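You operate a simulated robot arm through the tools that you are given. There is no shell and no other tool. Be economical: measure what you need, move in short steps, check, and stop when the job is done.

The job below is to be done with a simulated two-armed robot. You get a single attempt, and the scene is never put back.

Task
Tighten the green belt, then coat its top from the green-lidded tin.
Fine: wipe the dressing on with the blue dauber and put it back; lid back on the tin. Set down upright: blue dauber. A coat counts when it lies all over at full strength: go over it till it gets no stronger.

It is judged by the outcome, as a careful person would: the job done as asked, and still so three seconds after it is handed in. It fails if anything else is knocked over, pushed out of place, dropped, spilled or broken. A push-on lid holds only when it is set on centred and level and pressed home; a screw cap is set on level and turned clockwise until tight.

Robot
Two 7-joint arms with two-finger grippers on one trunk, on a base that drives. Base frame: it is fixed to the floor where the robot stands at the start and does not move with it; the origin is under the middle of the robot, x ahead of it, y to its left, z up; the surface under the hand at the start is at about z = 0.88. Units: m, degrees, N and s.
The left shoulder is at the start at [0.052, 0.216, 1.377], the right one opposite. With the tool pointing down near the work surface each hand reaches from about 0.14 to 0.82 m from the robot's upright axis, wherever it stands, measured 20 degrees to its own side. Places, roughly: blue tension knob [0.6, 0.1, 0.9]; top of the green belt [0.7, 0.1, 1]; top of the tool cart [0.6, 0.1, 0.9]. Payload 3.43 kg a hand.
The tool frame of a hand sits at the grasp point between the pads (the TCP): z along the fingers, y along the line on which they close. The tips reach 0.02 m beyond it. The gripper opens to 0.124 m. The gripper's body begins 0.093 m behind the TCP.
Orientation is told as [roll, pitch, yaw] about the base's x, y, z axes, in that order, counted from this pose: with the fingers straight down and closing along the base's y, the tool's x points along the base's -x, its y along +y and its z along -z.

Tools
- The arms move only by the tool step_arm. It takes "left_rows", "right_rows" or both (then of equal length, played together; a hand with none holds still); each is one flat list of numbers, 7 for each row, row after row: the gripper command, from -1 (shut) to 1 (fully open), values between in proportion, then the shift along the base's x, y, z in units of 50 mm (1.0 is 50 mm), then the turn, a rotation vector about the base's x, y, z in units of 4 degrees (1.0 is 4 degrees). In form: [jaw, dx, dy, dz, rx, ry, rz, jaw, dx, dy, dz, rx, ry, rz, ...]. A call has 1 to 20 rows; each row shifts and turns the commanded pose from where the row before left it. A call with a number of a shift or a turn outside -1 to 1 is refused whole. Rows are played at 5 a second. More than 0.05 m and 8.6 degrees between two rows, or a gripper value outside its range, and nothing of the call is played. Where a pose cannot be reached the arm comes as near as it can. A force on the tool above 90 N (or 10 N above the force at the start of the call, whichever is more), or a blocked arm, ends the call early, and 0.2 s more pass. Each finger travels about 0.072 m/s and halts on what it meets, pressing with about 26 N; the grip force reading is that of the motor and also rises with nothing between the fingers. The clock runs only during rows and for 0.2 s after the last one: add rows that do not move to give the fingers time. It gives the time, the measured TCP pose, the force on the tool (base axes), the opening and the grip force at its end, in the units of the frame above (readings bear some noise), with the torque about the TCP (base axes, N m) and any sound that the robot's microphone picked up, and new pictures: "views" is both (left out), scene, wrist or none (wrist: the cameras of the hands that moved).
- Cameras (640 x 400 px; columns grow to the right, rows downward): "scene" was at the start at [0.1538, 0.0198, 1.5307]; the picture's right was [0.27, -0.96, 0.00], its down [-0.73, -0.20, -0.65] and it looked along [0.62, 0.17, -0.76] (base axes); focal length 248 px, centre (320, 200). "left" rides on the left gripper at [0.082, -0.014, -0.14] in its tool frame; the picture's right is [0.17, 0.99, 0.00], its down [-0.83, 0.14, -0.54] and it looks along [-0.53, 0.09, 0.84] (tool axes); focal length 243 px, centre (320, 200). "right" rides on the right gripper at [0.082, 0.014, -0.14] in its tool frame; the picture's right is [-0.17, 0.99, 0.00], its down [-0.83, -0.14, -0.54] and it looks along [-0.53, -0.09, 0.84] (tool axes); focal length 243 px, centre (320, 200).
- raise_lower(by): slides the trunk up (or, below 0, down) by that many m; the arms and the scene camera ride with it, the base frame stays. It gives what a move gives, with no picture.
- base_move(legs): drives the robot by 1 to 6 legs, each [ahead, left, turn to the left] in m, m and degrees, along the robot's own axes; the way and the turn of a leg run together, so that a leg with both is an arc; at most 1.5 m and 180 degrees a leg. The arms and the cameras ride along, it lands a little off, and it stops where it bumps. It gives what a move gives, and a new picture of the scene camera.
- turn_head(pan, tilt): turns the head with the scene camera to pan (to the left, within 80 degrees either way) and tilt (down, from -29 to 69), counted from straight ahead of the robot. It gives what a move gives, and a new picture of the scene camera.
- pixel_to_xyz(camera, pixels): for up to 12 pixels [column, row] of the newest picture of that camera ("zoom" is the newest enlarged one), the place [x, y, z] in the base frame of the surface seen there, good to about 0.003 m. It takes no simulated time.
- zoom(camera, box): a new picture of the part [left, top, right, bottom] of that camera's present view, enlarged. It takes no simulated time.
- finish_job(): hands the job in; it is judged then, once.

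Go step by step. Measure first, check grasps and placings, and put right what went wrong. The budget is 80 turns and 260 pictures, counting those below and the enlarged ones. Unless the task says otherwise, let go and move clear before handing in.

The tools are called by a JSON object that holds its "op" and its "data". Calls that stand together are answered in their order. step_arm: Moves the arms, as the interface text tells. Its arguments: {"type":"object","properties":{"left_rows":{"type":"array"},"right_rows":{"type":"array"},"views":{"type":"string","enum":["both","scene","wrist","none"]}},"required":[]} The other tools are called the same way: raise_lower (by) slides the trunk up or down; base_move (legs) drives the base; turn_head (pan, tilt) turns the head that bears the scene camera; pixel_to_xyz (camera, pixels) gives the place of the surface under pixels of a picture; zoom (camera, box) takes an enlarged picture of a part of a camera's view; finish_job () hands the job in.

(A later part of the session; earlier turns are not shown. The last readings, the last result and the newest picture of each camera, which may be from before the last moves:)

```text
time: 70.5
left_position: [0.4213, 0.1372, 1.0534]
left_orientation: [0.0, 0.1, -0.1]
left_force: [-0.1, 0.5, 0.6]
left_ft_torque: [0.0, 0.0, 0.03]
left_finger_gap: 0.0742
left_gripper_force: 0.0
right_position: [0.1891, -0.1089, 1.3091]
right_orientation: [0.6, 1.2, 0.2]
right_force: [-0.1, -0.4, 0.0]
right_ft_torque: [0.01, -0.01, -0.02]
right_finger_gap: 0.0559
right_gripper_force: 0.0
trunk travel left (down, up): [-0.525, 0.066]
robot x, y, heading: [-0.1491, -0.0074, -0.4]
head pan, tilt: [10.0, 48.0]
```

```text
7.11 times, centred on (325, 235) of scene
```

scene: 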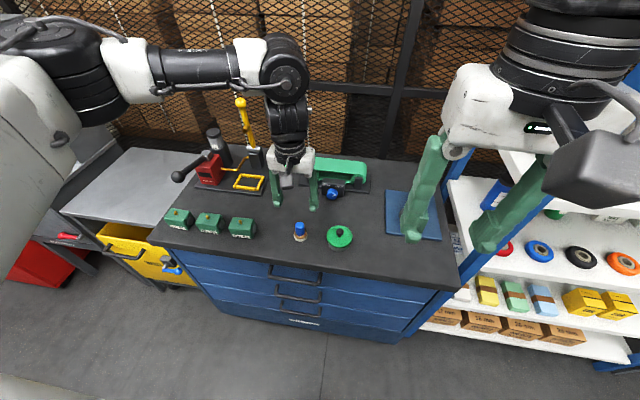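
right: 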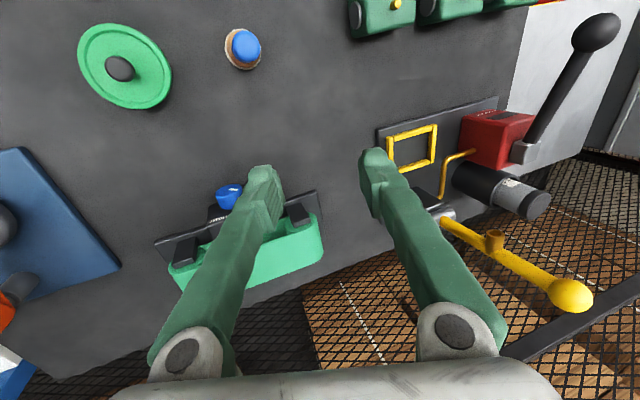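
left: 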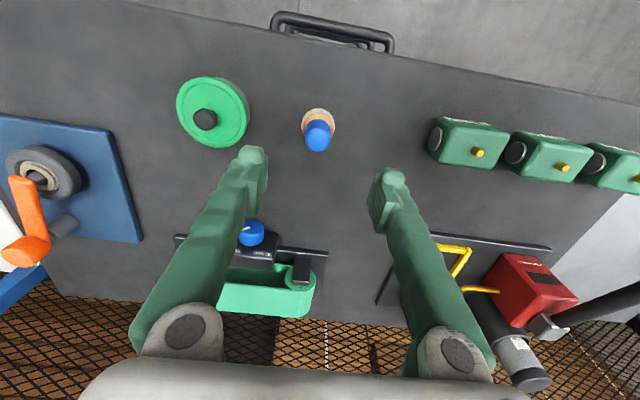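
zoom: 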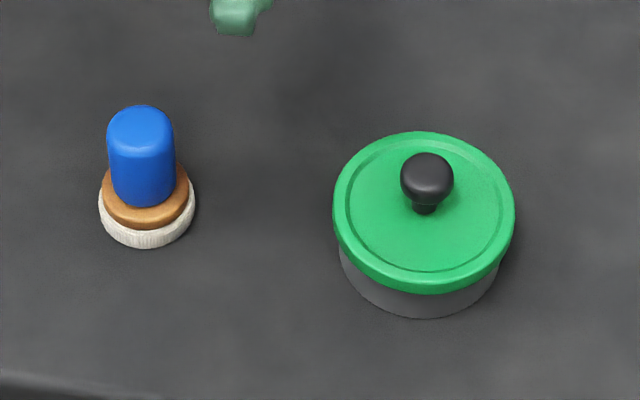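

{"op": "step_arm", "data": {"left_rows": [-0.2, 0, -0.8, -0.1, 0, 0, 0, -0.2, 0, -0.8, -0.3, 0, 0, 0, -0.2, 0, -0.81, -0.5, 0, 0, 0, -0.2, 0, 0, -0.3, 0, 0, 0, -0.2, 0, 0, 0, 0, 0, 0], "views": "both"}}

{"op": "zoom", "data": {"camera": "left", "box": [220, 80, 420, 205]}}

{"op": "zoom", "data": {"camera": "scene", "box": [280, 190, 390, 260]}}

```text
time: 71.8
left_position: [0.4213, 0.0196, 0.9916]
left_orientation: [-0.1, 0.1, 0.0]
left_force: [-1.1, 0.0, 0.4]
left_ft_torque: [-0.01, -0.01, -0.03]
left_finger_gap: 0.0496
left_gripper_force: 0.1
right_position: [0.1886, -0.1095, 1.309]
right_orientation: [0.6, 1.3, 0.2]
right_force: [0.7, -0.1, 0.9]
right_ft_torque: [0.02, 0.0, -0.01]
right_finger_gap: 0.0559
right_gripper_force: 0.0
trunk travel left (down, up): [-0.525, 0.066]
robot x, y, heading: [-0.1525, -0.0026, -0.8]
head pan, tilt: [10.0, 48.0]
```

scene: 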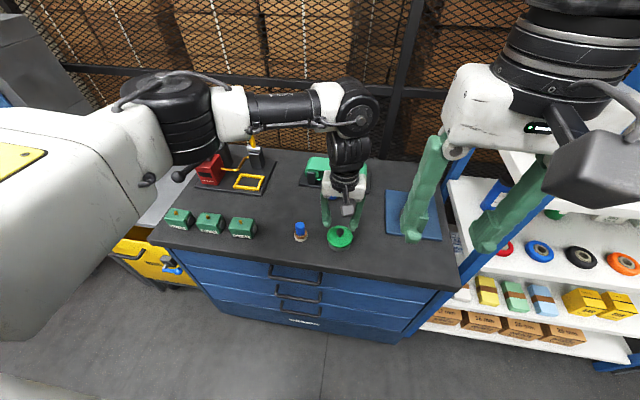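
left: 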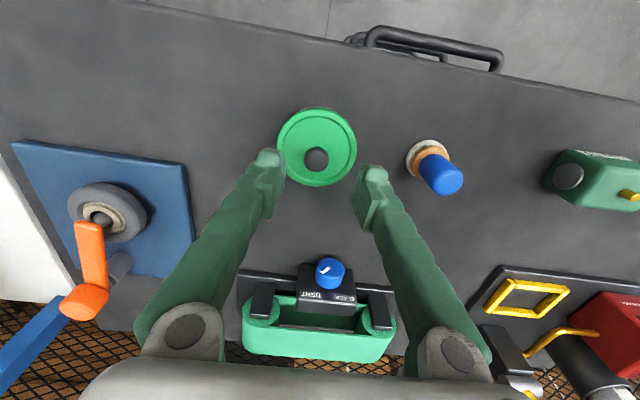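

```text
3.20 times, centred on (320, 142) of left
```

zoom: 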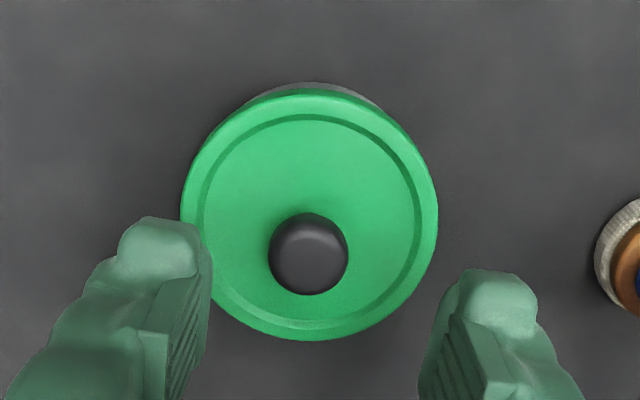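

```text
5.71 times, centred on (335, 225) of scene
```

zoom: 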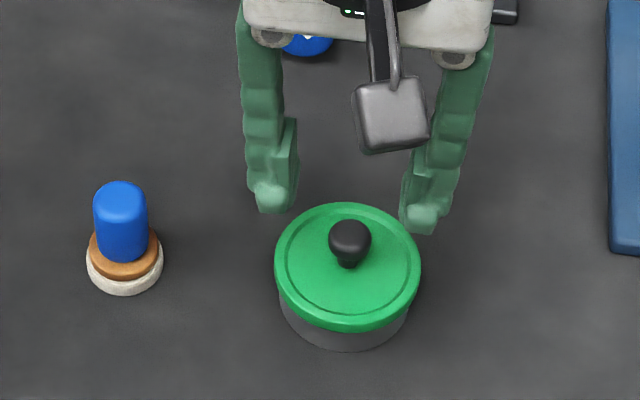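

{"op": "pixel_to_xyz", "data": {"camera": "zoom", "pixels": [[350, 240], [280, 262], [420, 262], [350, 212], [350, 325]]}}

{"op": "pixel_to_xyz", "data": {"camera": "left", "pixels": [[316, 159], [306, 160], [327, 159], [316, 149], [316, 169], [279, 150], [355, 147], [315, 184], [313, 109]]}}

```text
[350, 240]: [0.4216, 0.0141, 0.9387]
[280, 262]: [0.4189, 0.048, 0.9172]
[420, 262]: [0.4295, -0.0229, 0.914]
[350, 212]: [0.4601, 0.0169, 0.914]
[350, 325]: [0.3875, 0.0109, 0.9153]
```

```text
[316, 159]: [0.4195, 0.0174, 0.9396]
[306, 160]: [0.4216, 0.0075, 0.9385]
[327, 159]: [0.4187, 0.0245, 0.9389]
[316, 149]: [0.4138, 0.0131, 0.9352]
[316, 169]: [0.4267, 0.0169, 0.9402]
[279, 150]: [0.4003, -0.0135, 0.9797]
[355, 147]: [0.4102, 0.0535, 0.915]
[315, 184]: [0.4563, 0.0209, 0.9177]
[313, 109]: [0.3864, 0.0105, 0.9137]
```

The lid knob centre is at (0.421, 0.0155), top 0.940. I'll lower to z = 0.938, close and check.

{"op": "step_arm", "data": {"left_rows": [-0.3, 0, -0.08, -0.5, 0, 0, 0, -0.3, 0, 0, -0.57, 0, 0, 0, -0.3, 0, 0, 0, 0, 0, 0, -1, 0, 0, 0, 0, 0, 0, -1, 0, 0, 0, 0, 0, 0, -1, 0, 0, 0, 0, 0, 0], "views": "none"}}

{"op": "zoom", "data": {"camera": "scene", "box": [280, 190, 390, 260]}}

```text
time: 73.2
left_position: [0.4225, 0.0138, 0.9376]
left_orientation: [-0.1, 0.1, 0.0]
left_force: [-0.4, 1.7, -1.4]
left_ft_torque: [0.01, -0.01, -0.01]
left_finger_gap: 0.0146
left_gripper_force: 26.1
right_position: [0.1889, -0.1091, 1.3095]
right_orientation: [0.6, 1.3, 0.2]
right_force: [0.7, 0.3, 0.1]
right_ft_torque: [-0.03, -0.01, -0.01]
right_finger_gap: 0.056
right_gripper_force: 0.1
trunk travel left (down, up): [-0.525, 0.066]
robot x, y, heading: [-0.1492, -0.0051, -0.5]
head pan, tilt: [10.0, 48.0]
heard: snap
```

```text
5.71 times, centred on (335, 225) of scene
```

zoom: 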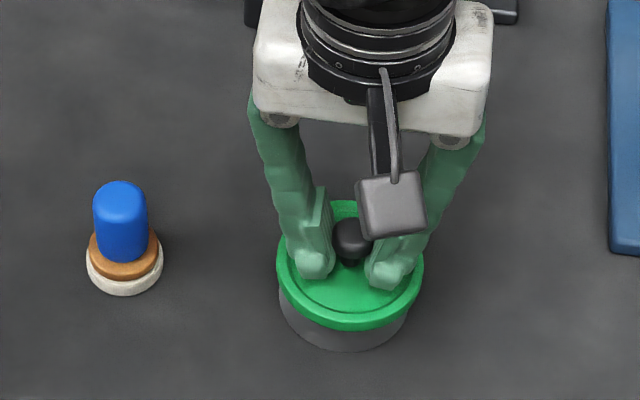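

A snap was heard as the fingers closed, so the lid probably came unseated. I'll lift it slowly.

{"op": "step_arm", "data": {"left_rows": [-1, 0, 0, 0.1, 0, 0, 0, -1, 0, 0, 0.2, 0, 0, 0, -1, 0, 0, 0.3, 0, 0, 0, -1, 0, 0, 0.4, 0, 0, 0, -1, 0, 0, 0, 0, 0, 0], "views": "wrist"}}

{"op": "zoom", "data": {"camera": "scene", "box": [280, 190, 390, 260]}}

```text
time: 74.3
left_position: [0.4224, 0.0146, 0.9886]
left_orientation: [-0.1, 0.1, -0.1]
left_force: [-0.6, 0.4, -0.7]
left_ft_torque: [0.02, -0.01, 0.0]
left_finger_gap: 0.0148
left_gripper_force: 26.0
right_position: [0.1901, -0.1095, 1.3078]
right_orientation: [0.5, 1.4, 0.2]
right_force: [0.9, 0.7, -0.4]
right_ft_torque: [-0.02, -0.02, 0.04]
right_finger_gap: 0.056
right_gripper_force: 0.0
trunk travel left (down, up): [-0.525, 0.066]
robot x, y, heading: [-0.1521, -0.0066, -0.5]
head pan, tilt: [10.0, 48.0]
```

left: 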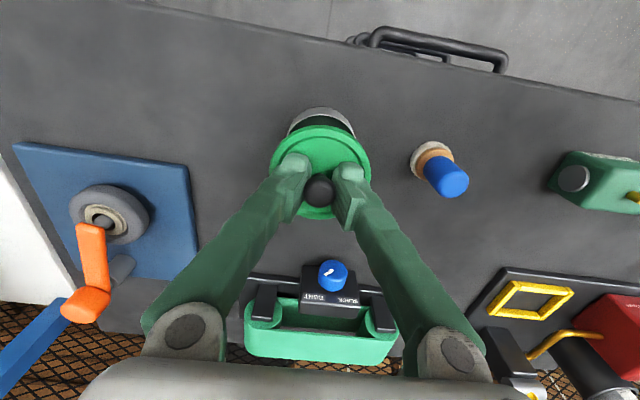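

```text
5.71 times, centred on (335, 225) of scene
```

zoom: 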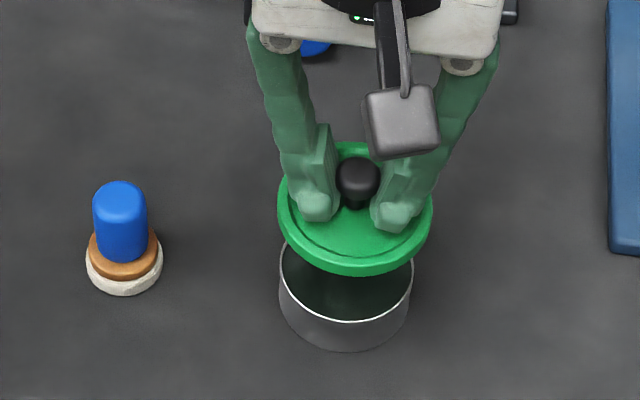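

The lid is off, level in the jaws. I'll set it on the bench at a free spot near (0.50, 0.08).

{"op": "step_arm", "data": {"left_rows": [-1, 0.3, 0.25, 0.2, 0, 0, 0, -1, 0.6, 0.5, 0, 0, 0, 0, -1, 0.66, 0.55, -0.2, 0, 0, 0, -1, 0, 0, -0.6, 0, 0, 0, -1, 0, 0, -0.45, 0, 0, 0, -1, 0, 0, -0.25, 0, 0, 0, -1, 0, 0, -0.05, 0, 0, 0, -1, 0, 0, 0, 0, 0, 0], "views": "wrist"}}

{"op": "zoom", "data": {"camera": "scene", "box": [280, 180, 390, 260]}}

```text
time: 76.2
left_position: [0.5002, 0.0804, 0.9207]
left_orientation: [-0.1, 0.1, 0.0]
left_force: [-1.0, -0.2, 0.2]
left_ft_torque: [0.0, 0.02, 0.03]
left_finger_gap: 0.0142
left_gripper_force: 25.7
right_position: [0.1888, -0.1108, 1.3099]
right_orientation: [0.7, 1.4, 0.2]
right_force: [0.8, -0.4, 0.4]
right_ft_torque: [0.03, -0.02, 0.02]
right_finger_gap: 0.0557
right_gripper_force: 0.1
trunk travel left (down, up): [-0.525, 0.066]
robot x, y, heading: [-0.1504, -0.0061, -0.6]
head pan, tilt: [10.0, 48.0]
```

left: 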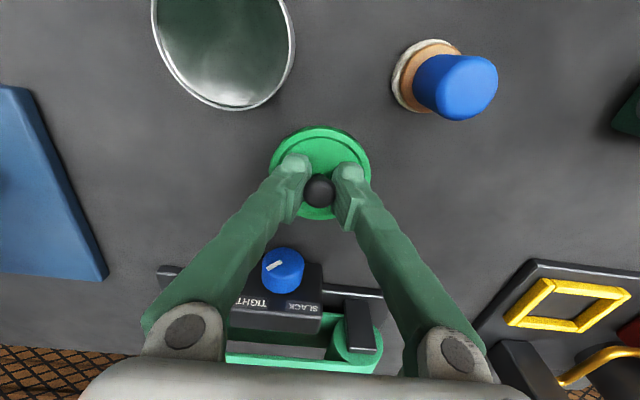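

```text
5.00 times, centred on (335, 220) of scene
```

zoom: 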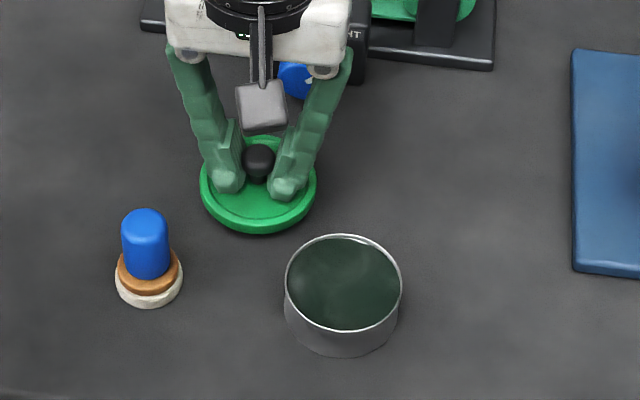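

{"op": "step_arm", "data": {"left_rows": [-1, 0, 0, -0.05, 0, 0, 0, -1, 0, 0, -0.05, 0, 0, 0, -1, 0, 0, -0.04, 0, 0, 0, -1, 0, 0, 0, 0, 0, 0], "views": "none"}}

{"op": "zoom", "data": {"camera": "scene", "box": [300, 195, 350, 230]}}

```text
time: 77.2
left_position: [0.5009, 0.0796, 0.9148]
left_orientation: [-0.1, 0.0, 0.0]
left_force: [0.4, -0.5, -0.9]
left_ft_torque: [0.0, 0.02, -0.06]
left_finger_gap: 0.014
left_gripper_force: 26.2
right_position: [0.189, -0.1091, 1.3102]
right_orientation: [0.6, 1.3, 0.3]
right_force: [-0.1, -0.4, -1.0]
right_ft_torque: [-0.02, -0.01, 0.01]
right_finger_gap: 0.0559
right_gripper_force: 0.0
trunk travel left (down, up): [-0.525, 0.066]
robot x, y, heading: [-0.1507, -0.004, -0.4]
head pan, tilt: [10.0, 48.0]
```

```text
11.43 times, centred on (325, 212) of scene
```

zoom: 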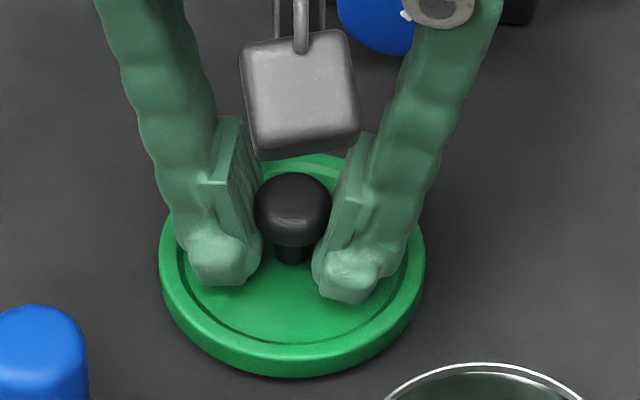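

{"op": "step_arm", "data": {"left_rows": [-1, 0, 0, -0.04, 0, 0, 0, -1, 0, 0, -0.04, 0, 0, 0, -1, 0, 0, 0, 0, 0, 0], "views": "none"}}

{"op": "pixel_to_xyz", "data": {"camera": "scene", "pixels": [[325, 225.5], [325, 227], [325, 222], [320, 226]]}}

```text
time: 78.0
left_position: [0.4987, 0.0792, 0.9106]
left_orientation: [-0.2, 0.1, 0.0]
left_force: [0.3, -1.2, -0.5]
left_ft_torque: [0.0, 0.0, 0.01]
left_finger_gap: 0.0142
left_gripper_force: 26.0
right_position: [0.1892, -0.1107, 1.31]
right_orientation: [0.6, 1.3, 0.2]
right_force: [0.0, -0.2, 0.2]
right_ft_torque: [0.05, -0.04, 0.0]
right_finger_gap: 0.0555
right_gripper_force: 0.1
trunk travel left (down, up): [-0.525, 0.066]
robot x, y, heading: [-0.151, -0.0079, -0.5]
head pan, tilt: [10.0, 48.0]
```

```text
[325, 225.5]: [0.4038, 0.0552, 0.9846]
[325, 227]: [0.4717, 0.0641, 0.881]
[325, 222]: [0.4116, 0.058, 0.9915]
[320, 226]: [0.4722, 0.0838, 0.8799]
```

{"op": "step_arm", "data": {"left_rows": [-1, 0, 0, -0.03, 0, 0, 0, -1, 0, 0, -0.03, 0, 0, 0, -1, 0, 0, 0, 0, 0, 0], "views": "scene"}}

{"op": "zoom", "data": {"camera": "scene", "box": [300, 195, 350, 230]}}

{"op": "pixel_to_xyz", "data": {"camera": "zoom", "pixels": [[290, 330], [290, 200], [290, 360]]}}

```text
time: 78.8
left_position: [0.4983, 0.0788, 0.9101]
left_orientation: [0.0, 0.0, 0.0]
left_force: [-0.1, 3.3, 12.2]
left_ft_torque: [-0.02, 0.07, 0.01]
left_finger_gap: 0.0138
left_gripper_force: 25.9
right_position: [0.1873, -0.1104, 1.3099]
right_orientation: [0.6, 1.1, 0.4]
right_force: [0.2, 0.3, -0.3]
right_ft_torque: [0.03, -0.03, -0.01]
right_finger_gap: 0.056
right_gripper_force: 0.0
trunk travel left (down, up): [-0.525, 0.066]
robot x, y, heading: [-0.1507, -0.0046, -0.5]
head pan, tilt: [10.0, 48.0]
```

scene: 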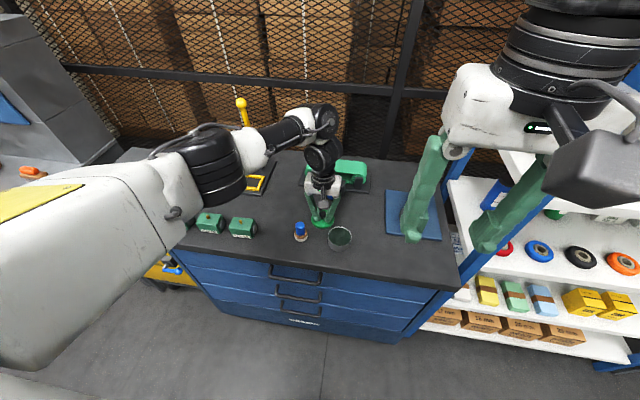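

```text
11.43 times, centred on (325, 212) of scene
```

zoom: 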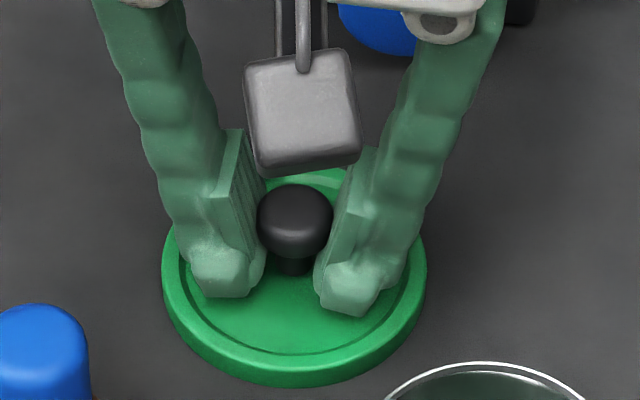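

```text
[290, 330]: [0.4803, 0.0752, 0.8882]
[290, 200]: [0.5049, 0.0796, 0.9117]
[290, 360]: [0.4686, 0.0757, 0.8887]
```

The lid rests on the bench (12 N contact). I'll release it, rise and go above the dauber.

{"op": "step_arm", "data": {"left_rows": [-0.3, 0, 0, 0.03, 0, 0, 0, -0.3, 0, 0, 0, 0, 0, 0, -0.2, 0, 0, 0.4, 0, 0, 0, -0.1, 0, 0, 0.8, 0, 0, 0, -0.1, -0.4, 0.3, 0.8, 0, 0, 0, -0.1, -0.6, 0.45, 0, 0, 0, 0, -0.1, -0.58, 0.4, -0.2, 0, 0, 0, -0.1, 0, 0, -0.2, 0, 0, 0, -0.1, 0, 0, 0, 0, 0, 0], "views": "both"}}

{"op": "pixel_to_xyz", "data": {"camera": "scene", "pixels": [[299, 224], [300, 228], [300, 238], [295, 237], [305, 237], [341, 240], [330, 238], [352, 238], [340, 229], [340, 247], [322, 216], [323, 224]]}}

{"op": "zoom", "data": {"camera": "left", "box": [160, 60, 420, 225]}}

```text
time: 80.8
left_position: [0.4218, 0.1376, 0.9887]
left_orientation: [-0.1, 0.2, 0.0]
left_force: [-1.1, -0.7, 0.3]
left_ft_torque: [0.02, -0.02, 0.0]
left_finger_gap: 0.0558
left_gripper_force: 0.1
right_position: [0.1891, -0.1089, 1.3091]
right_orientation: [0.6, 1.3, 0.3]
right_force: [0.2, -0.4, -0.5]
right_ft_torque: [0.0, 0.01, 0.0]
right_finger_gap: 0.0558
right_gripper_force: 0.0
trunk travel left (down, up): [-0.525, 0.066]
robot x, y, heading: [-0.1518, -0.0075, -0.5]
head pan, tilt: [10.0, 48.0]
```

scene: 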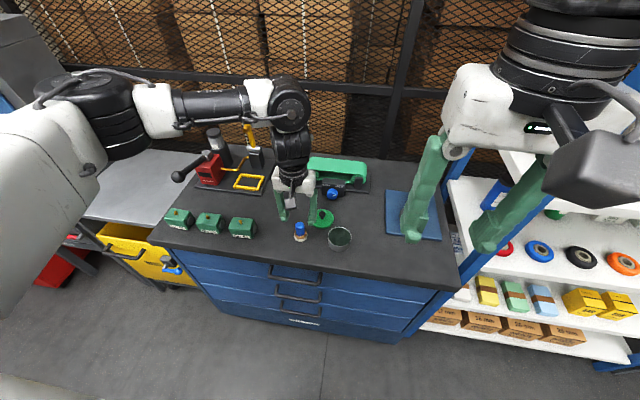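
left: 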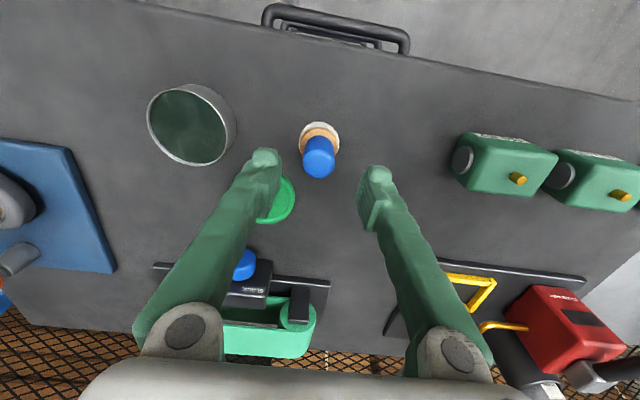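

```text
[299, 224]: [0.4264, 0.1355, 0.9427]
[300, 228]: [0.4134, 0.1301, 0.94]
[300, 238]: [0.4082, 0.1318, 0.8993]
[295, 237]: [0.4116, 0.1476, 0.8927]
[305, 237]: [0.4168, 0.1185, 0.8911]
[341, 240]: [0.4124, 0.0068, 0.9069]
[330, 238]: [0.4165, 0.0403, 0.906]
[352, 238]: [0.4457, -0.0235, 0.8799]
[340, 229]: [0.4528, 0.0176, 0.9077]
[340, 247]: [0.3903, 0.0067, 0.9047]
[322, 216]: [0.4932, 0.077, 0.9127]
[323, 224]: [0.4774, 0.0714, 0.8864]
```

```text
2.42 times, centred on (290, 142) of left
```

zoom: 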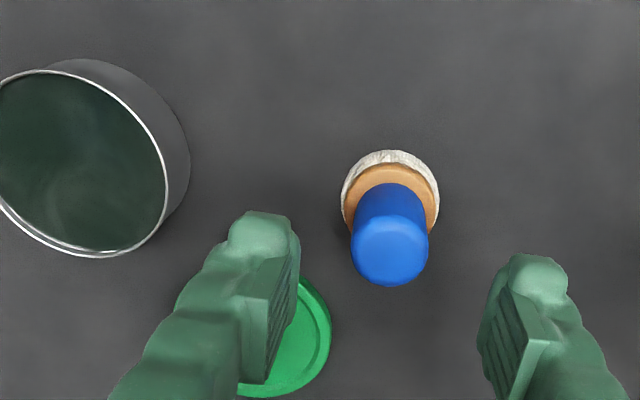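

The dauber is centred in the jaws. I'll lower, grip and lift it a little.

{"op": "step_arm", "data": {"left_rows": [-0.1, -0.04, -0.03, -0.5, 0, 0, 0, -0.1, 0, 0, -0.65, 0, 0, 0, -0.1, 0, 0, 0, 0, 0, 0, -1, 0, 0, 0, 0, 0, 0, -1, 0, 0, 0, 0, 0, 0, -1, 0, 0, 0, 0, 0, 0, -1, 0, 0, 0, 0, 0, 0], "views": "none"}}

{"op": "zoom", "data": {"camera": "scene", "box": [270, 205, 340, 250]}}

```text
time: 82.3
left_position: [0.4197, 0.137, 0.9342]
left_orientation: [-0.1, 0.0, 0.0]
left_force: [-0.7, -0.8, 0.3]
left_ft_torque: [-0.04, 0.01, 0.05]
left_finger_gap: 0.0263
left_gripper_force: 25.9
right_position: [0.1906, -0.1099, 1.3088]
right_orientation: [0.6, 1.3, 0.2]
right_force: [-0.1, 0.5, 0.2]
right_ft_torque: [0.0, 0.01, -0.01]
right_finger_gap: 0.0558
right_gripper_force: 0.1
trunk travel left (down, up): [-0.525, 0.066]
robot x, y, heading: [-0.1512, -0.0077, -0.6]
head pan, tilt: [10.0, 48.0]
```

```text
8.89 times, centred on (305, 228) of scene
```

zoom: 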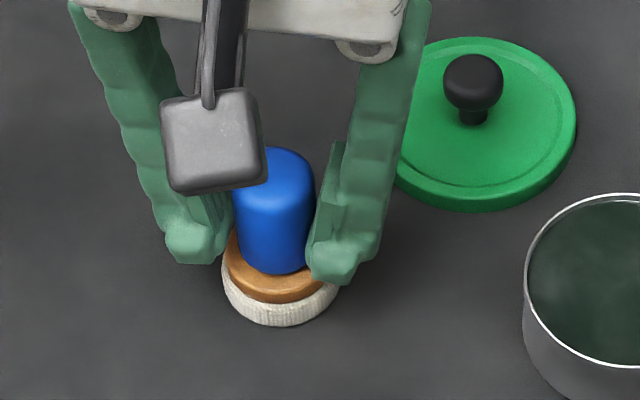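

Gripped (gap 0.0263; TCP 0.053 above the felt bottom). I'll lift, move over the tin and touch the dressing gently.

{"op": "step_arm", "data": {"left_rows": [-1, 0, 0, 0.4, 0, 0, 0, -1, 0, 0, 1, 0, 0, 0, -1, 0, -0.8, 0, 0, 0, 0, -1, 0, -0.8, 0, 0, 0, 0, -1, 0.03, -0.82, 0, 0, 0, 0, -1, 0, 0, -0.4, 0, 0, 0, -1, 0, 0, -0.3, 0, 0, 0, -1, 0, 0, -0.12, 0, 0, 0, -1, 0, 0, 0, 0, 0, 0], "views": "scene"}}

{"op": "zoom", "data": {"camera": "scene", "box": [300, 205, 380, 260]}}

```text
time: 84.3
left_position: [0.4201, 0.0144, 0.9608]
left_orientation: [-0.1, 0.1, 0.0]
left_force: [0.3, 0.0, -1.1]
left_ft_torque: [0.0, 0.01, -0.02]
left_finger_gap: 0.026
left_gripper_force: 25.6
right_position: [0.1901, -0.1082, 1.3095]
right_orientation: [0.7, 1.3, 0.2]
right_force: [0.0, -0.3, -0.7]
right_ft_torque: [-0.02, 0.0, -0.01]
right_finger_gap: 0.0557
right_gripper_force: 0.1
trunk travel left (down, up): [-0.525, 0.066]
robot x, y, heading: [-0.1519, -0.0074, -0.3]
head pan, tilt: [10.0, 48.0]
```

scene: 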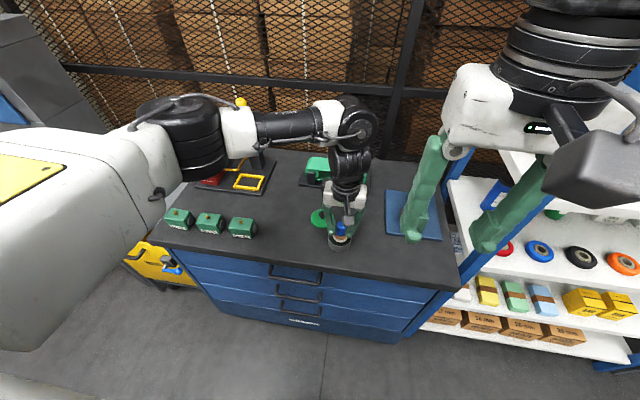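

```text
7.27 times, centred on (340, 232) of scene
```

zoom: 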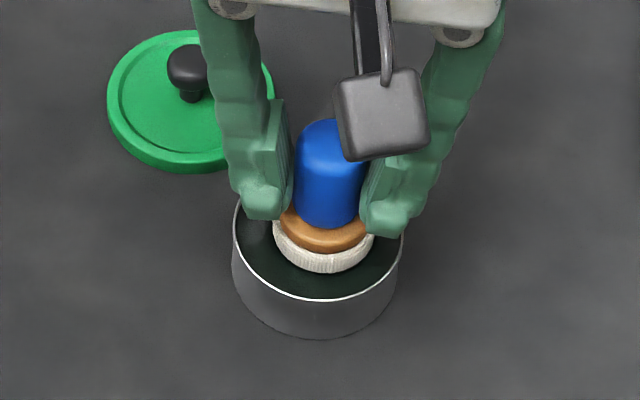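

{"op": "step_arm", "data": {"left_rows": [-1, 0, 0, -0.03, 0, 0, 0, -1, 0, 0, -0.03, 0, 0, 0, -1, 0, 0, -0.03, 0, 0, 0, -1, 0, 0, 0, 0, 0, 0, -1, 0, 0, 0, 0, 0, 0], "views": "none"}}

{"op": "zoom", "data": {"camera": "scene", "box": [300, 205, 380, 260]}}

```text
time: 85.5
left_position: [0.4195, 0.0137, 0.9602]
left_orientation: [-0.2, -0.2, -0.1]
left_force: [2.6, 2.1, 37.2]
left_ft_torque: [0.08, -0.22, 0.02]
left_finger_gap: 0.0263
left_gripper_force: 25.8
right_position: [0.1859, -0.109, 1.3096]
right_orientation: [0.6, 1.2, 0.2]
right_force: [0.3, -0.3, -0.3]
right_ft_torque: [-0.03, 0.0, -0.03]
right_finger_gap: 0.0558
right_gripper_force: 0.1
trunk travel left (down, up): [-0.525, 0.066]
robot x, y, heading: [-0.1565, -0.008, -0.5]
head pan, tilt: [10.0, 48.0]
```

```text
7.27 times, centred on (340, 232) of scene
```

zoom: 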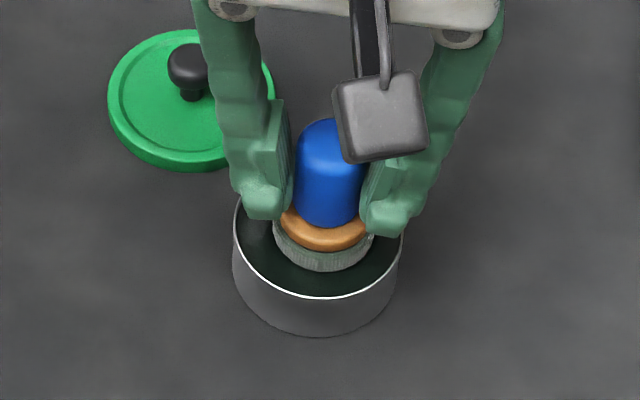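

The felt has turned green, so it's loaded (37 N contact). I'll lift it and drive forward 0.15 m to the belt.

{"op": "step_arm", "data": {"left_rows": [-1, 0, 0, 0.2, 0, 0, 0, -1, 0, 0, 0.5, 0, 0, 0, -1, 0, 0, 0.8, 0, 0, 0, -1, 0, 0, 0.6, 0, 0, 0, -1, 0, 0, 0, 0, 0, 0], "views": "none"}}

{"op": "base_move", "data": {"legs": [[0.14, 0, 0]]}}

{"op": "zoom", "data": {"camera": "scene", "box": [270, 160, 400, 260]}}

```text
time: 86.8
left_position: [0.4202, 0.0135, 1.0601]
left_orientation: [0.0, 0.1, 0.0]
left_force: [-0.1, -0.3, -0.6]
left_ft_torque: [-0.03, 0.04, 0.03]
left_finger_gap: 0.0261
left_gripper_force: 25.9
right_position: [0.1899, -0.1089, 1.3077]
right_orientation: [0.6, 1.4, 0.3]
right_force: [0.8, 0.3, 0.3]
right_ft_torque: [0.02, 0.03, 0.0]
right_finger_gap: 0.0559
right_gripper_force: 0.1
trunk travel left (down, up): [-0.525, 0.066]
robot x, y, heading: [-0.1492, -0.0085, -0.2]
head pan, tilt: [10.0, 48.0]
```

```text
time: 88.2
left_position: [0.556, 0.0109, 1.0616]
left_orientation: [-0.1, 0.0, -0.1]
left_force: [0.2, 0.7, -0.6]
left_ft_torque: [0.02, -0.03, 0.0]
left_finger_gap: 0.0259
left_gripper_force: 26.3
right_position: [0.3236, -0.1109, 1.3103]
right_orientation: [0.6, 1.2, 0.3]
right_force: [-0.3, 0.4, 0.7]
right_ft_torque: [-0.01, -0.07, -0.04]
right_finger_gap: 0.0555
right_gripper_force: 0.0
trunk travel left (down, up): [-0.525, 0.066]
robot x, y, heading: [-0.0095, -0.0083, -0.5]
head pan, tilt: [10.0, 48.0]
```

scene: 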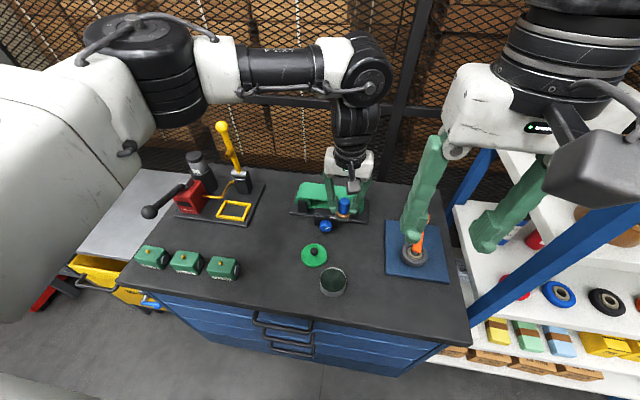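

```text
4.00 times, centred on (335, 210) of scene
```

zoom: 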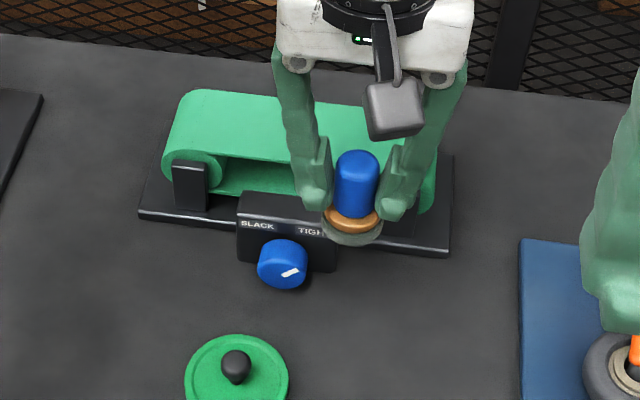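

{"op": "pixel_to_xyz", "data": {"camera": "zoom", "pixels": [[205, 95], [190, 105], [180, 125], [172, 145], [185, 150], [220, 157], [270, 160], [230, 95], [270, 100], [230, 130], [425, 150], [432, 165]]}}

{"op": "zoom", "data": {"camera": "scene", "box": [285, 175, 375, 230]}}

```text
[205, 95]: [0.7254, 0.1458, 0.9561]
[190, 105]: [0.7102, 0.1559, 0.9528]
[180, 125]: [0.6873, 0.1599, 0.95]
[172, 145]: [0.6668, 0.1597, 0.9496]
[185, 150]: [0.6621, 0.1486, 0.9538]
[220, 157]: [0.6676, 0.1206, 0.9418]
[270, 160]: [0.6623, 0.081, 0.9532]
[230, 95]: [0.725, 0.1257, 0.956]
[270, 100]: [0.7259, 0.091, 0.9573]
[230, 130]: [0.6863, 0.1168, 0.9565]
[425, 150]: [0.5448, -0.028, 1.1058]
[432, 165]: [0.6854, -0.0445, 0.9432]
```

```text
7.11 times, centred on (330, 202) of scene
```

zoom: 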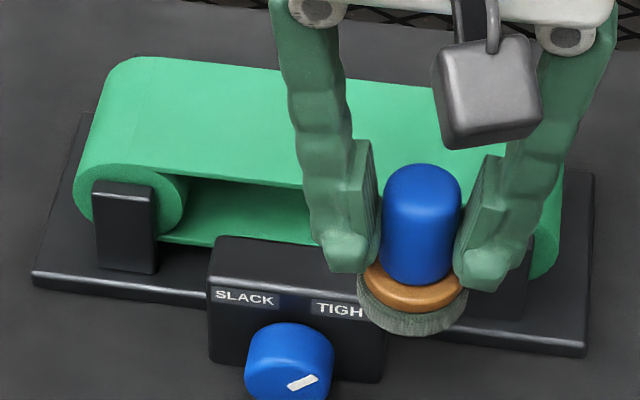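

The belt top spans x 0.661–0.728, y about -0.03 to 0.15, z 0.956. I'll move the dauber over the left end of the front lane and lower it.

{"op": "step_arm", "data": {"left_rows": [-1, 0.82, 0.86, 0, 0, 0, 0, -1, 0.82, 0.86, 0, 0, 0, 0, -1, 0.82, 0.86, 0, 0, 0, 0, -1, 0, 0, 0, 0, 0, 0, -1, 0, 0, -0.6, 0, 0, 0, -1, 0, 0, -0.35, 0, 0, 0, -1, 0, 0, 0, 0, 0, 0], "views": "scene"}}

{"op": "zoom", "data": {"camera": "scene", "box": [270, 150, 390, 230]}}

```text
refused: row 1 steps farther than a row can; nothing moved
```

```text
5.00 times, centred on (330, 190) of scene
```

zoom: 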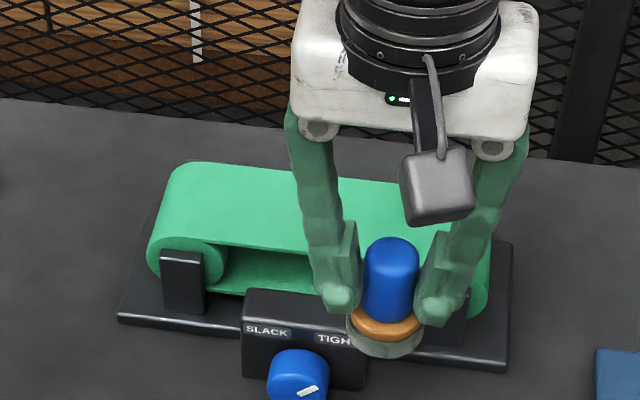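

{"op": "step_arm", "data": {"left_rows": [-1, 0.62, 0.65, 0, 0, 0, 0, -1, 0.62, 0.65, 0, 0, 0, 0, -1, 0.62, 0.65, 0, 0, 0, 0, -1, 0.6, 0.63, 0, 0, 0, 0, -1, 0, 0, 0, 0, 0, 0, -1, 0, 0, -0.6, 0, 0, 0, -1, 0, 0, -0.35, 0, 0, 0, -1, 0, 0, 0, 0, 0, 0], "views": "scene"}}

{"op": "zoom", "data": {"camera": "scene", "box": [270, 150, 390, 230]}}

```text
time: 90.0
left_position: [0.6829, 0.1382, 1.0128]
left_orientation: [-0.1, 0.1, 0.0]
left_force: [-1.2, 1.1, -0.8]
left_ft_torque: [-0.01, 0.02, 0.03]
left_finger_gap: 0.0262
left_gripper_force: 25.7
right_position: [0.3259, -0.1113, 1.3095]
right_orientation: [0.6, 1.3, 0.2]
right_force: [0.3, -0.1, 0.8]
right_ft_torque: [0.02, 0.0, 0.02]
right_finger_gap: 0.0559
right_gripper_force: 0.1
trunk travel left (down, up): [-0.525, 0.066]
robot x, y, heading: [-0.0115, -0.0068, -0.3]
head pan, tilt: [10.0, 48.0]
```

scene: 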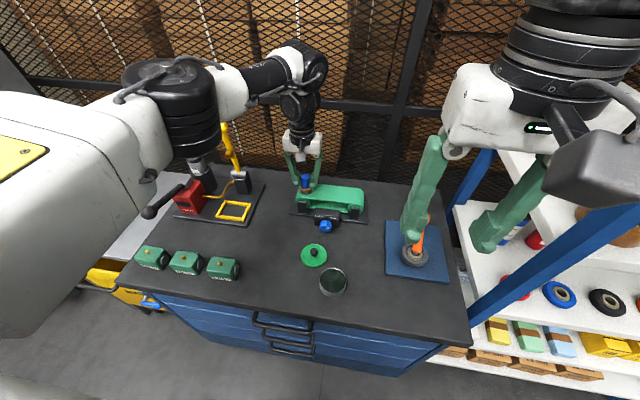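

```text
5.00 times, centred on (330, 190) of scene
```

zoom: 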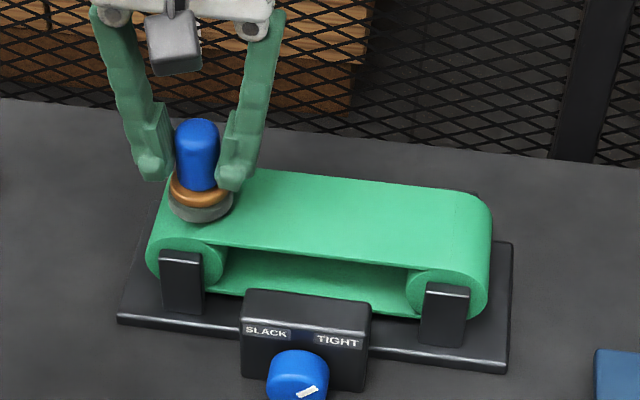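

{"op": "step_arm", "data": {"left_rows": [-1, -0.06, 0.06, -0.06, 0, 0, 0, -1, 0, 0, -0.07, 0, 0, 0, -1, 0, 0, -0.03, 0, 0, 0, -1, 0, -0.4, 0, 0, 0, 0, -1, 0, -0.4, 0, 0, 0, 0, -1, 0, -0.4, 0, 0, 0, 0, -1, 0, -0.4, 0, 0, 0, 0, -1, 0, -0.4, 0, 0, 0, 0, -1, 0, -0.4, 0, 0, 0, 0, -1, 0, -0.4, 0, 0, 0, 0, -1, 0, -0.4, 0, 0, 0, 0, -1, 0, -0.2, 0, 0, 0, 0, -1, 0, 0, 0, 0, 0, 0], "views": "scene"}}

{"op": "zoom", "data": {"camera": "scene", "box": [270, 150, 390, 230]}}

```text
time: 92.8
left_position: [0.674, 0.0122, 0.9993]
left_orientation: [0.5, 0.0, 2.4]
left_force: [3.9, 14.7, 33.4]
left_ft_torque: [0.33, -0.26, 0.05]
left_finger_gap: 0.0259
left_gripper_force: 26.2
left hand out of reach, approached as far as the arm can: row 11, 12
right_position: [0.3238, -0.1086, 1.3099]
right_orientation: [0.4, 1.1, 0.2]
right_force: [0.8, 0.2, 1.1]
right_ft_torque: [0.0, -0.04, -0.02]
right_finger_gap: 0.056
right_gripper_force: 0.2
trunk travel left (down, up): [-0.525, 0.066]
robot x, y, heading: [-0.0134, -0.0051, -0.6]
head pan, tilt: [10.0, 48.0]
```

scene: 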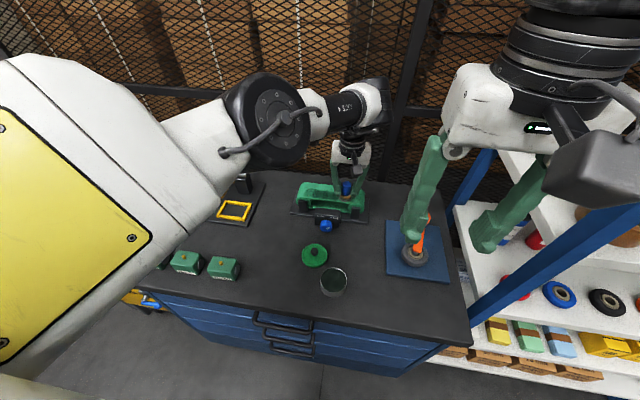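

```text
5.00 times, centred on (330, 190) of scene
```

zoom: 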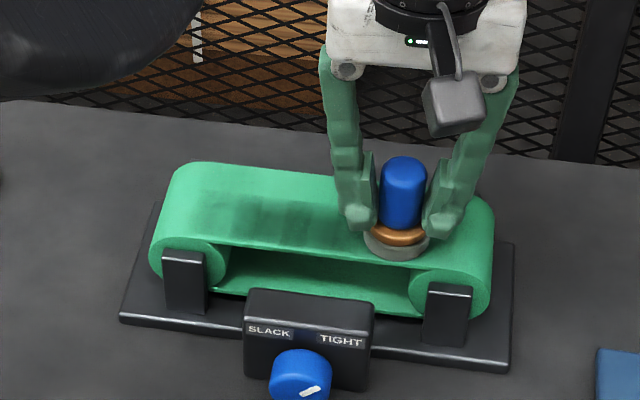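

The coat shows as a darker band from about pixel (175,215) to (350,235) in the zoom, but the left arm stops short inward at y≈0.01. I'll lift and drive the base 0.12 m to the right.

{"op": "step_arm", "data": {"left_rows": [-1, 0, 0, 0.3, 0, 0, 0, -1, 0, 0.2, 0.7, 0, 0, 0, -1, 0, 0.4, 0.2, 0, 0, 0, -1, 0, 0.4, 0, 0, 0, -0.5], "views": "none"}}

{"op": "base_move", "data": {"legs": [[0.0, -0.12, 0]]}}

{"op": "zoom", "data": {"camera": "scene", "box": [210, 150, 330, 230]}}

```text
time: 93.8
left_position: [0.6616, 0.0367, 1.0553]
left_orientation: [0.8, 0.8, -1.9]
left_force: [1.0, -0.5, -1.5]
left_ft_torque: [-0.02, -0.04, 0.04]
left_finger_gap: 0.0262
left_gripper_force: 25.8
right_position: [0.3262, -0.1091, 1.3094]
right_orientation: [0.7, 1.3, 0.2]
right_force: [-0.1, 0.0, 0.3]
right_ft_torque: [0.0, 0.0, -0.04]
right_finger_gap: 0.0555
right_gripper_force: 0.0
trunk travel left (down, up): [-0.525, 0.066]
robot x, y, heading: [-0.0115, -0.0085, -0.6]
head pan, tilt: [10.0, 48.0]
```

```text
time: 96.1
left_position: [0.6643, -0.0822, 1.0595]
left_orientation: [0.1, 0.6, -1.5]
left_force: [-0.6, 0.4, -0.4]
left_ft_torque: [-0.02, 0.04, -0.04]
left_finger_gap: 0.0262
left_gripper_force: 26.0
right_position: [0.326, -0.2287, 1.3095]
right_orientation: [0.6, 1.3, 0.3]
right_force: [0.1, -0.1, 0.1]
right_ft_torque: [-0.02, 0.0, -0.01]
right_finger_gap: 0.0561
right_gripper_force: 0.1
trunk travel left (down, up): [-0.525, 0.066]
robot x, y, heading: [-0.0127, -0.1293, -0.5]
head pan, tilt: [10.0, 48.0]
```

scene: 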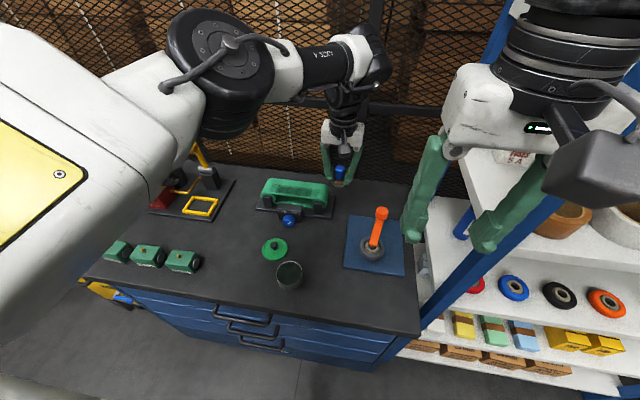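

```text
5.00 times, centred on (270, 190) of scene
```

zoom: 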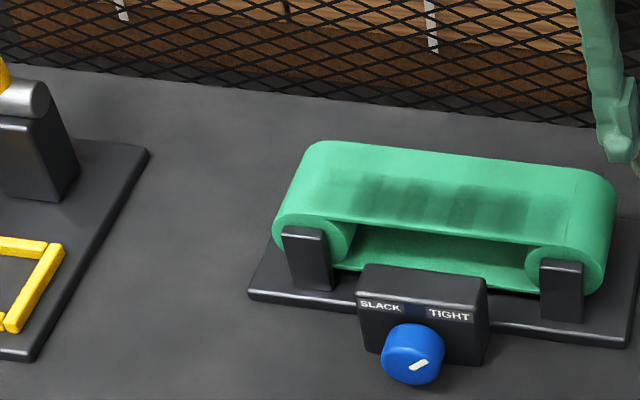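

The coat lies as dark patches along the front lane only. I'll start from the right end and do slow lanes over the whole width.

{"op": "step_arm", "data": {"left_rows": [-1, 0.12, 0.52, -0.4, 0, 0, 0.38, -1, 0.12, 0.55, -0.35, 0, 0, 0, -1, 0, 0, -0.3, 0, 0, 0, -1, 0, 0.35, 0, 0, 0, 0, -1, 0, 0.35, 0, 0, 0, 0, -1, 0, 0.35, 0, 0, 0, 0, -1, 0, 0.35, 0, 0, 0, 0, -1, 0, 0.35, 0, 0, 0, 0, -1, 0, 0.35, 0, 0, 0, 0, -1, 0, 0.35, 0, 0, 0, 0, -1, 0, 0.35, 0, 0, 0, 0, -1, 0, 0.35, 0, 0, 0, 0, -1, 0, 0.35, 0, 0, 0, 0, -1, 0.37, 0, 0, 0, 0, 0, -1, 0, -0.35, 0, 0, 0, 0, -1, 0, -0.35, 0, 0, 0, 0, -1, 0, -0.35, 0, 0, 0, 0, -1, 0, -0.35, 0, 0, 0, 0, -1, 0, -0.35, 0, 0, 0, 0, -1, 0, -0.35, 0, 0, 0, 0], "views": "scene"}}

{"op": "zoom", "data": {"camera": "scene", "box": [230, 150, 350, 230]}}

```text
time: 100.3
left_position: [0.6946, 0.0397, 1.007]
left_orientation: [0.2, 0.5, 0.2]
left_force: [1.1, 0.0, -0.4]
left_ft_torque: [0.0, 0.01, -0.02]
left_finger_gap: 0.0261
left_gripper_force: 25.8
right_position: [0.3276, -0.2315, 1.3093]
right_orientation: [0.7, 1.3, 0.3]
right_force: [-0.5, 0.2, -0.3]
right_ft_torque: [0.02, -0.02, 0.02]
right_finger_gap: 0.0555
right_gripper_force: 0.0
trunk travel left (down, up): [-0.525, 0.066]
robot x, y, heading: [-0.0157, -0.128, -0.4]
head pan, tilt: [10.0, 48.0]
```

scene: 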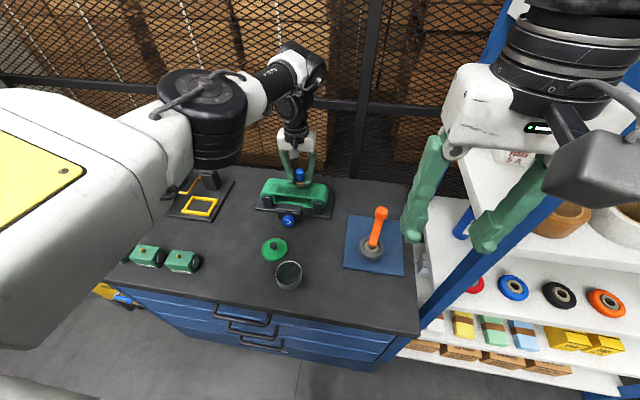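

```text
5.00 times, centred on (290, 190) of scene
```

zoom: 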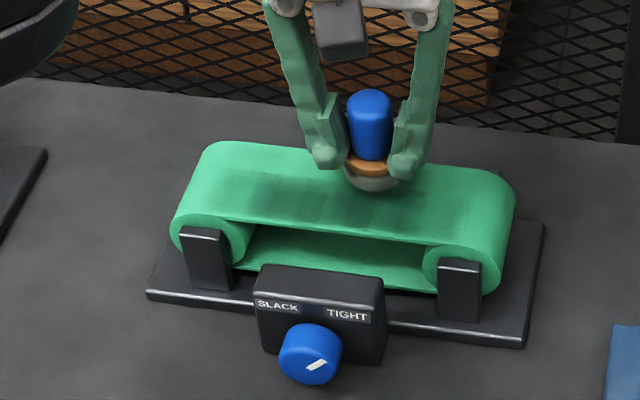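

The force is near zero, so the dauber was barely touching (it may have slid up in the grip). I'll lower in small steps to find contact.

{"op": "step_arm", "data": {"left_rows": [-1, 0, 0, -0.05, 0, 0, 0, -1, 0, 0, -0.05, 0, 0, 0, -1, 0, 0, 0, 0, 0, 0], "views": "none"}}

{"op": "zoom", "data": {"camera": "scene", "box": [260, 150, 340, 210]}}

```text
time: 101.1
left_position: [0.6944, 0.0415, 1.0029]
left_orientation: [0.1, 0.5, 0.2]
left_force: [0.5, 0.3, -0.4]
left_ft_torque: [-0.02, 0.01, 0.03]
left_finger_gap: 0.0262
left_gripper_force: 26.3
right_position: [0.3259, -0.2296, 1.309]
right_orientation: [0.5, 1.4, 0.4]
right_force: [0.0, -0.7, 0.7]
right_ft_torque: [0.0, 0.01, 0.04]
right_finger_gap: 0.0556
right_gripper_force: 0.0
trunk travel left (down, up): [-0.525, 0.066]
robot x, y, heading: [-0.0143, -0.1264, -0.3]
head pan, tilt: [10.0, 48.0]
```

```text
6.67 times, centred on (300, 180) of scene
```

zoom: 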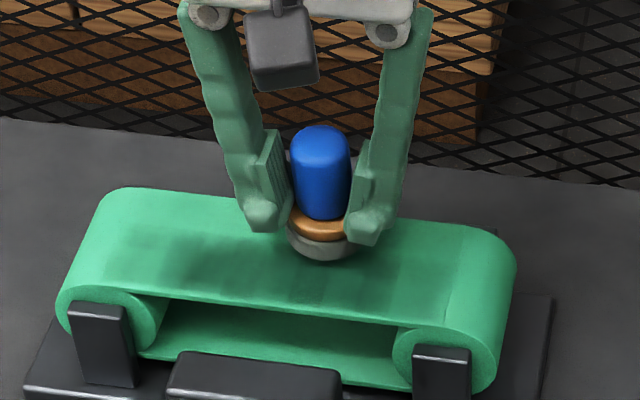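

{"op": "step_arm", "data": {"left_rows": [-1, 0, 0, -0.05, 0, 0, 0, -1, 0, 0, -0.05, 0, 0, 0, -1, 0, 0, 0, 0, 0, 0], "views": "none"}}

{"op": "zoom", "data": {"camera": "left", "box": [200, 80, 440, 230]}}

```text
time: 101.9
left_position: [0.6947, 0.0411, 0.9976]
left_orientation: [0.0, 0.4, 0.1]
left_force: [-0.1, 0.8, -0.9]
left_ft_torque: [-0.02, -0.01, -0.02]
left_finger_gap: 0.0264
left_gripper_force: 26.4
right_position: [0.3278, -0.2298, 1.3083]
right_orientation: [0.6, 1.3, 0.3]
right_force: [0.0, -1.2, 0.2]
right_ft_torque: [-0.02, 0.0, 0.0]
right_finger_gap: 0.0557
right_gripper_force: 0.2
trunk travel left (down, up): [-0.525, 0.066]
robot x, y, heading: [-0.011, -0.124, -0.4]
head pan, tilt: [10.0, 48.0]
```

```text
2.67 times, centred on (320, 155) of left
```

zoom: 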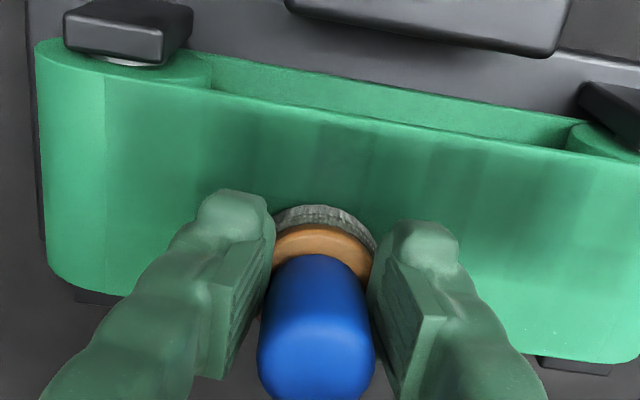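

{"op": "step_arm", "data": {"left_rows": [-1, 0, 0, -0.04, 0, 0, 0, -1, 0, 0, -0.04, 0, 0, 0, -1, 0, 0, -0.04, 0, 0, 0, -1, 0, 0, 0, 0, 0, 0], "views": "none"}}

{"op": "zoom", "data": {"camera": "scene", "box": [260, 150, 340, 210]}}

```text
time: 102.9
left_position: [0.694, 0.0409, 0.9948]
left_orientation: [0.1, 0.2, 0.1]
left_force: [3.0, 2.6, 21.9]
left_ft_torque: [0.07, 0.04, -0.02]
left_finger_gap: 0.0261
left_gripper_force: 26.0
right_position: [0.3246, -0.2305, 1.3098]
right_orientation: [0.6, 1.2, 0.3]
right_force: [0.4, 1.0, 0.0]
right_ft_torque: [-0.01, 0.01, -0.03]
right_finger_gap: 0.0557
right_gripper_force: 0.0
trunk travel left (down, up): [-0.525, 0.066]
robot x, y, heading: [-0.0103, -0.1277, -0.5]
head pan, tilt: [10.0, 48.0]
```

```text
6.67 times, centred on (300, 180) of scene
```

zoom: 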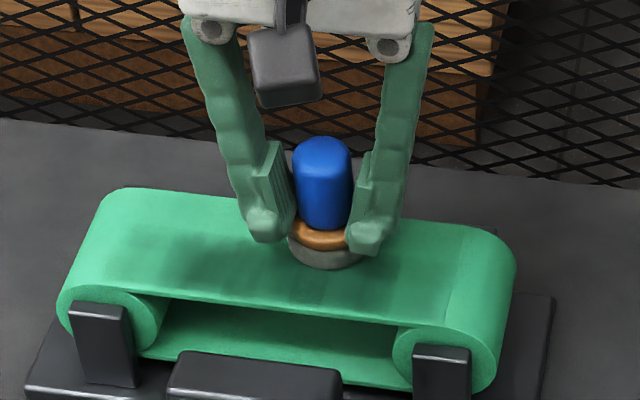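

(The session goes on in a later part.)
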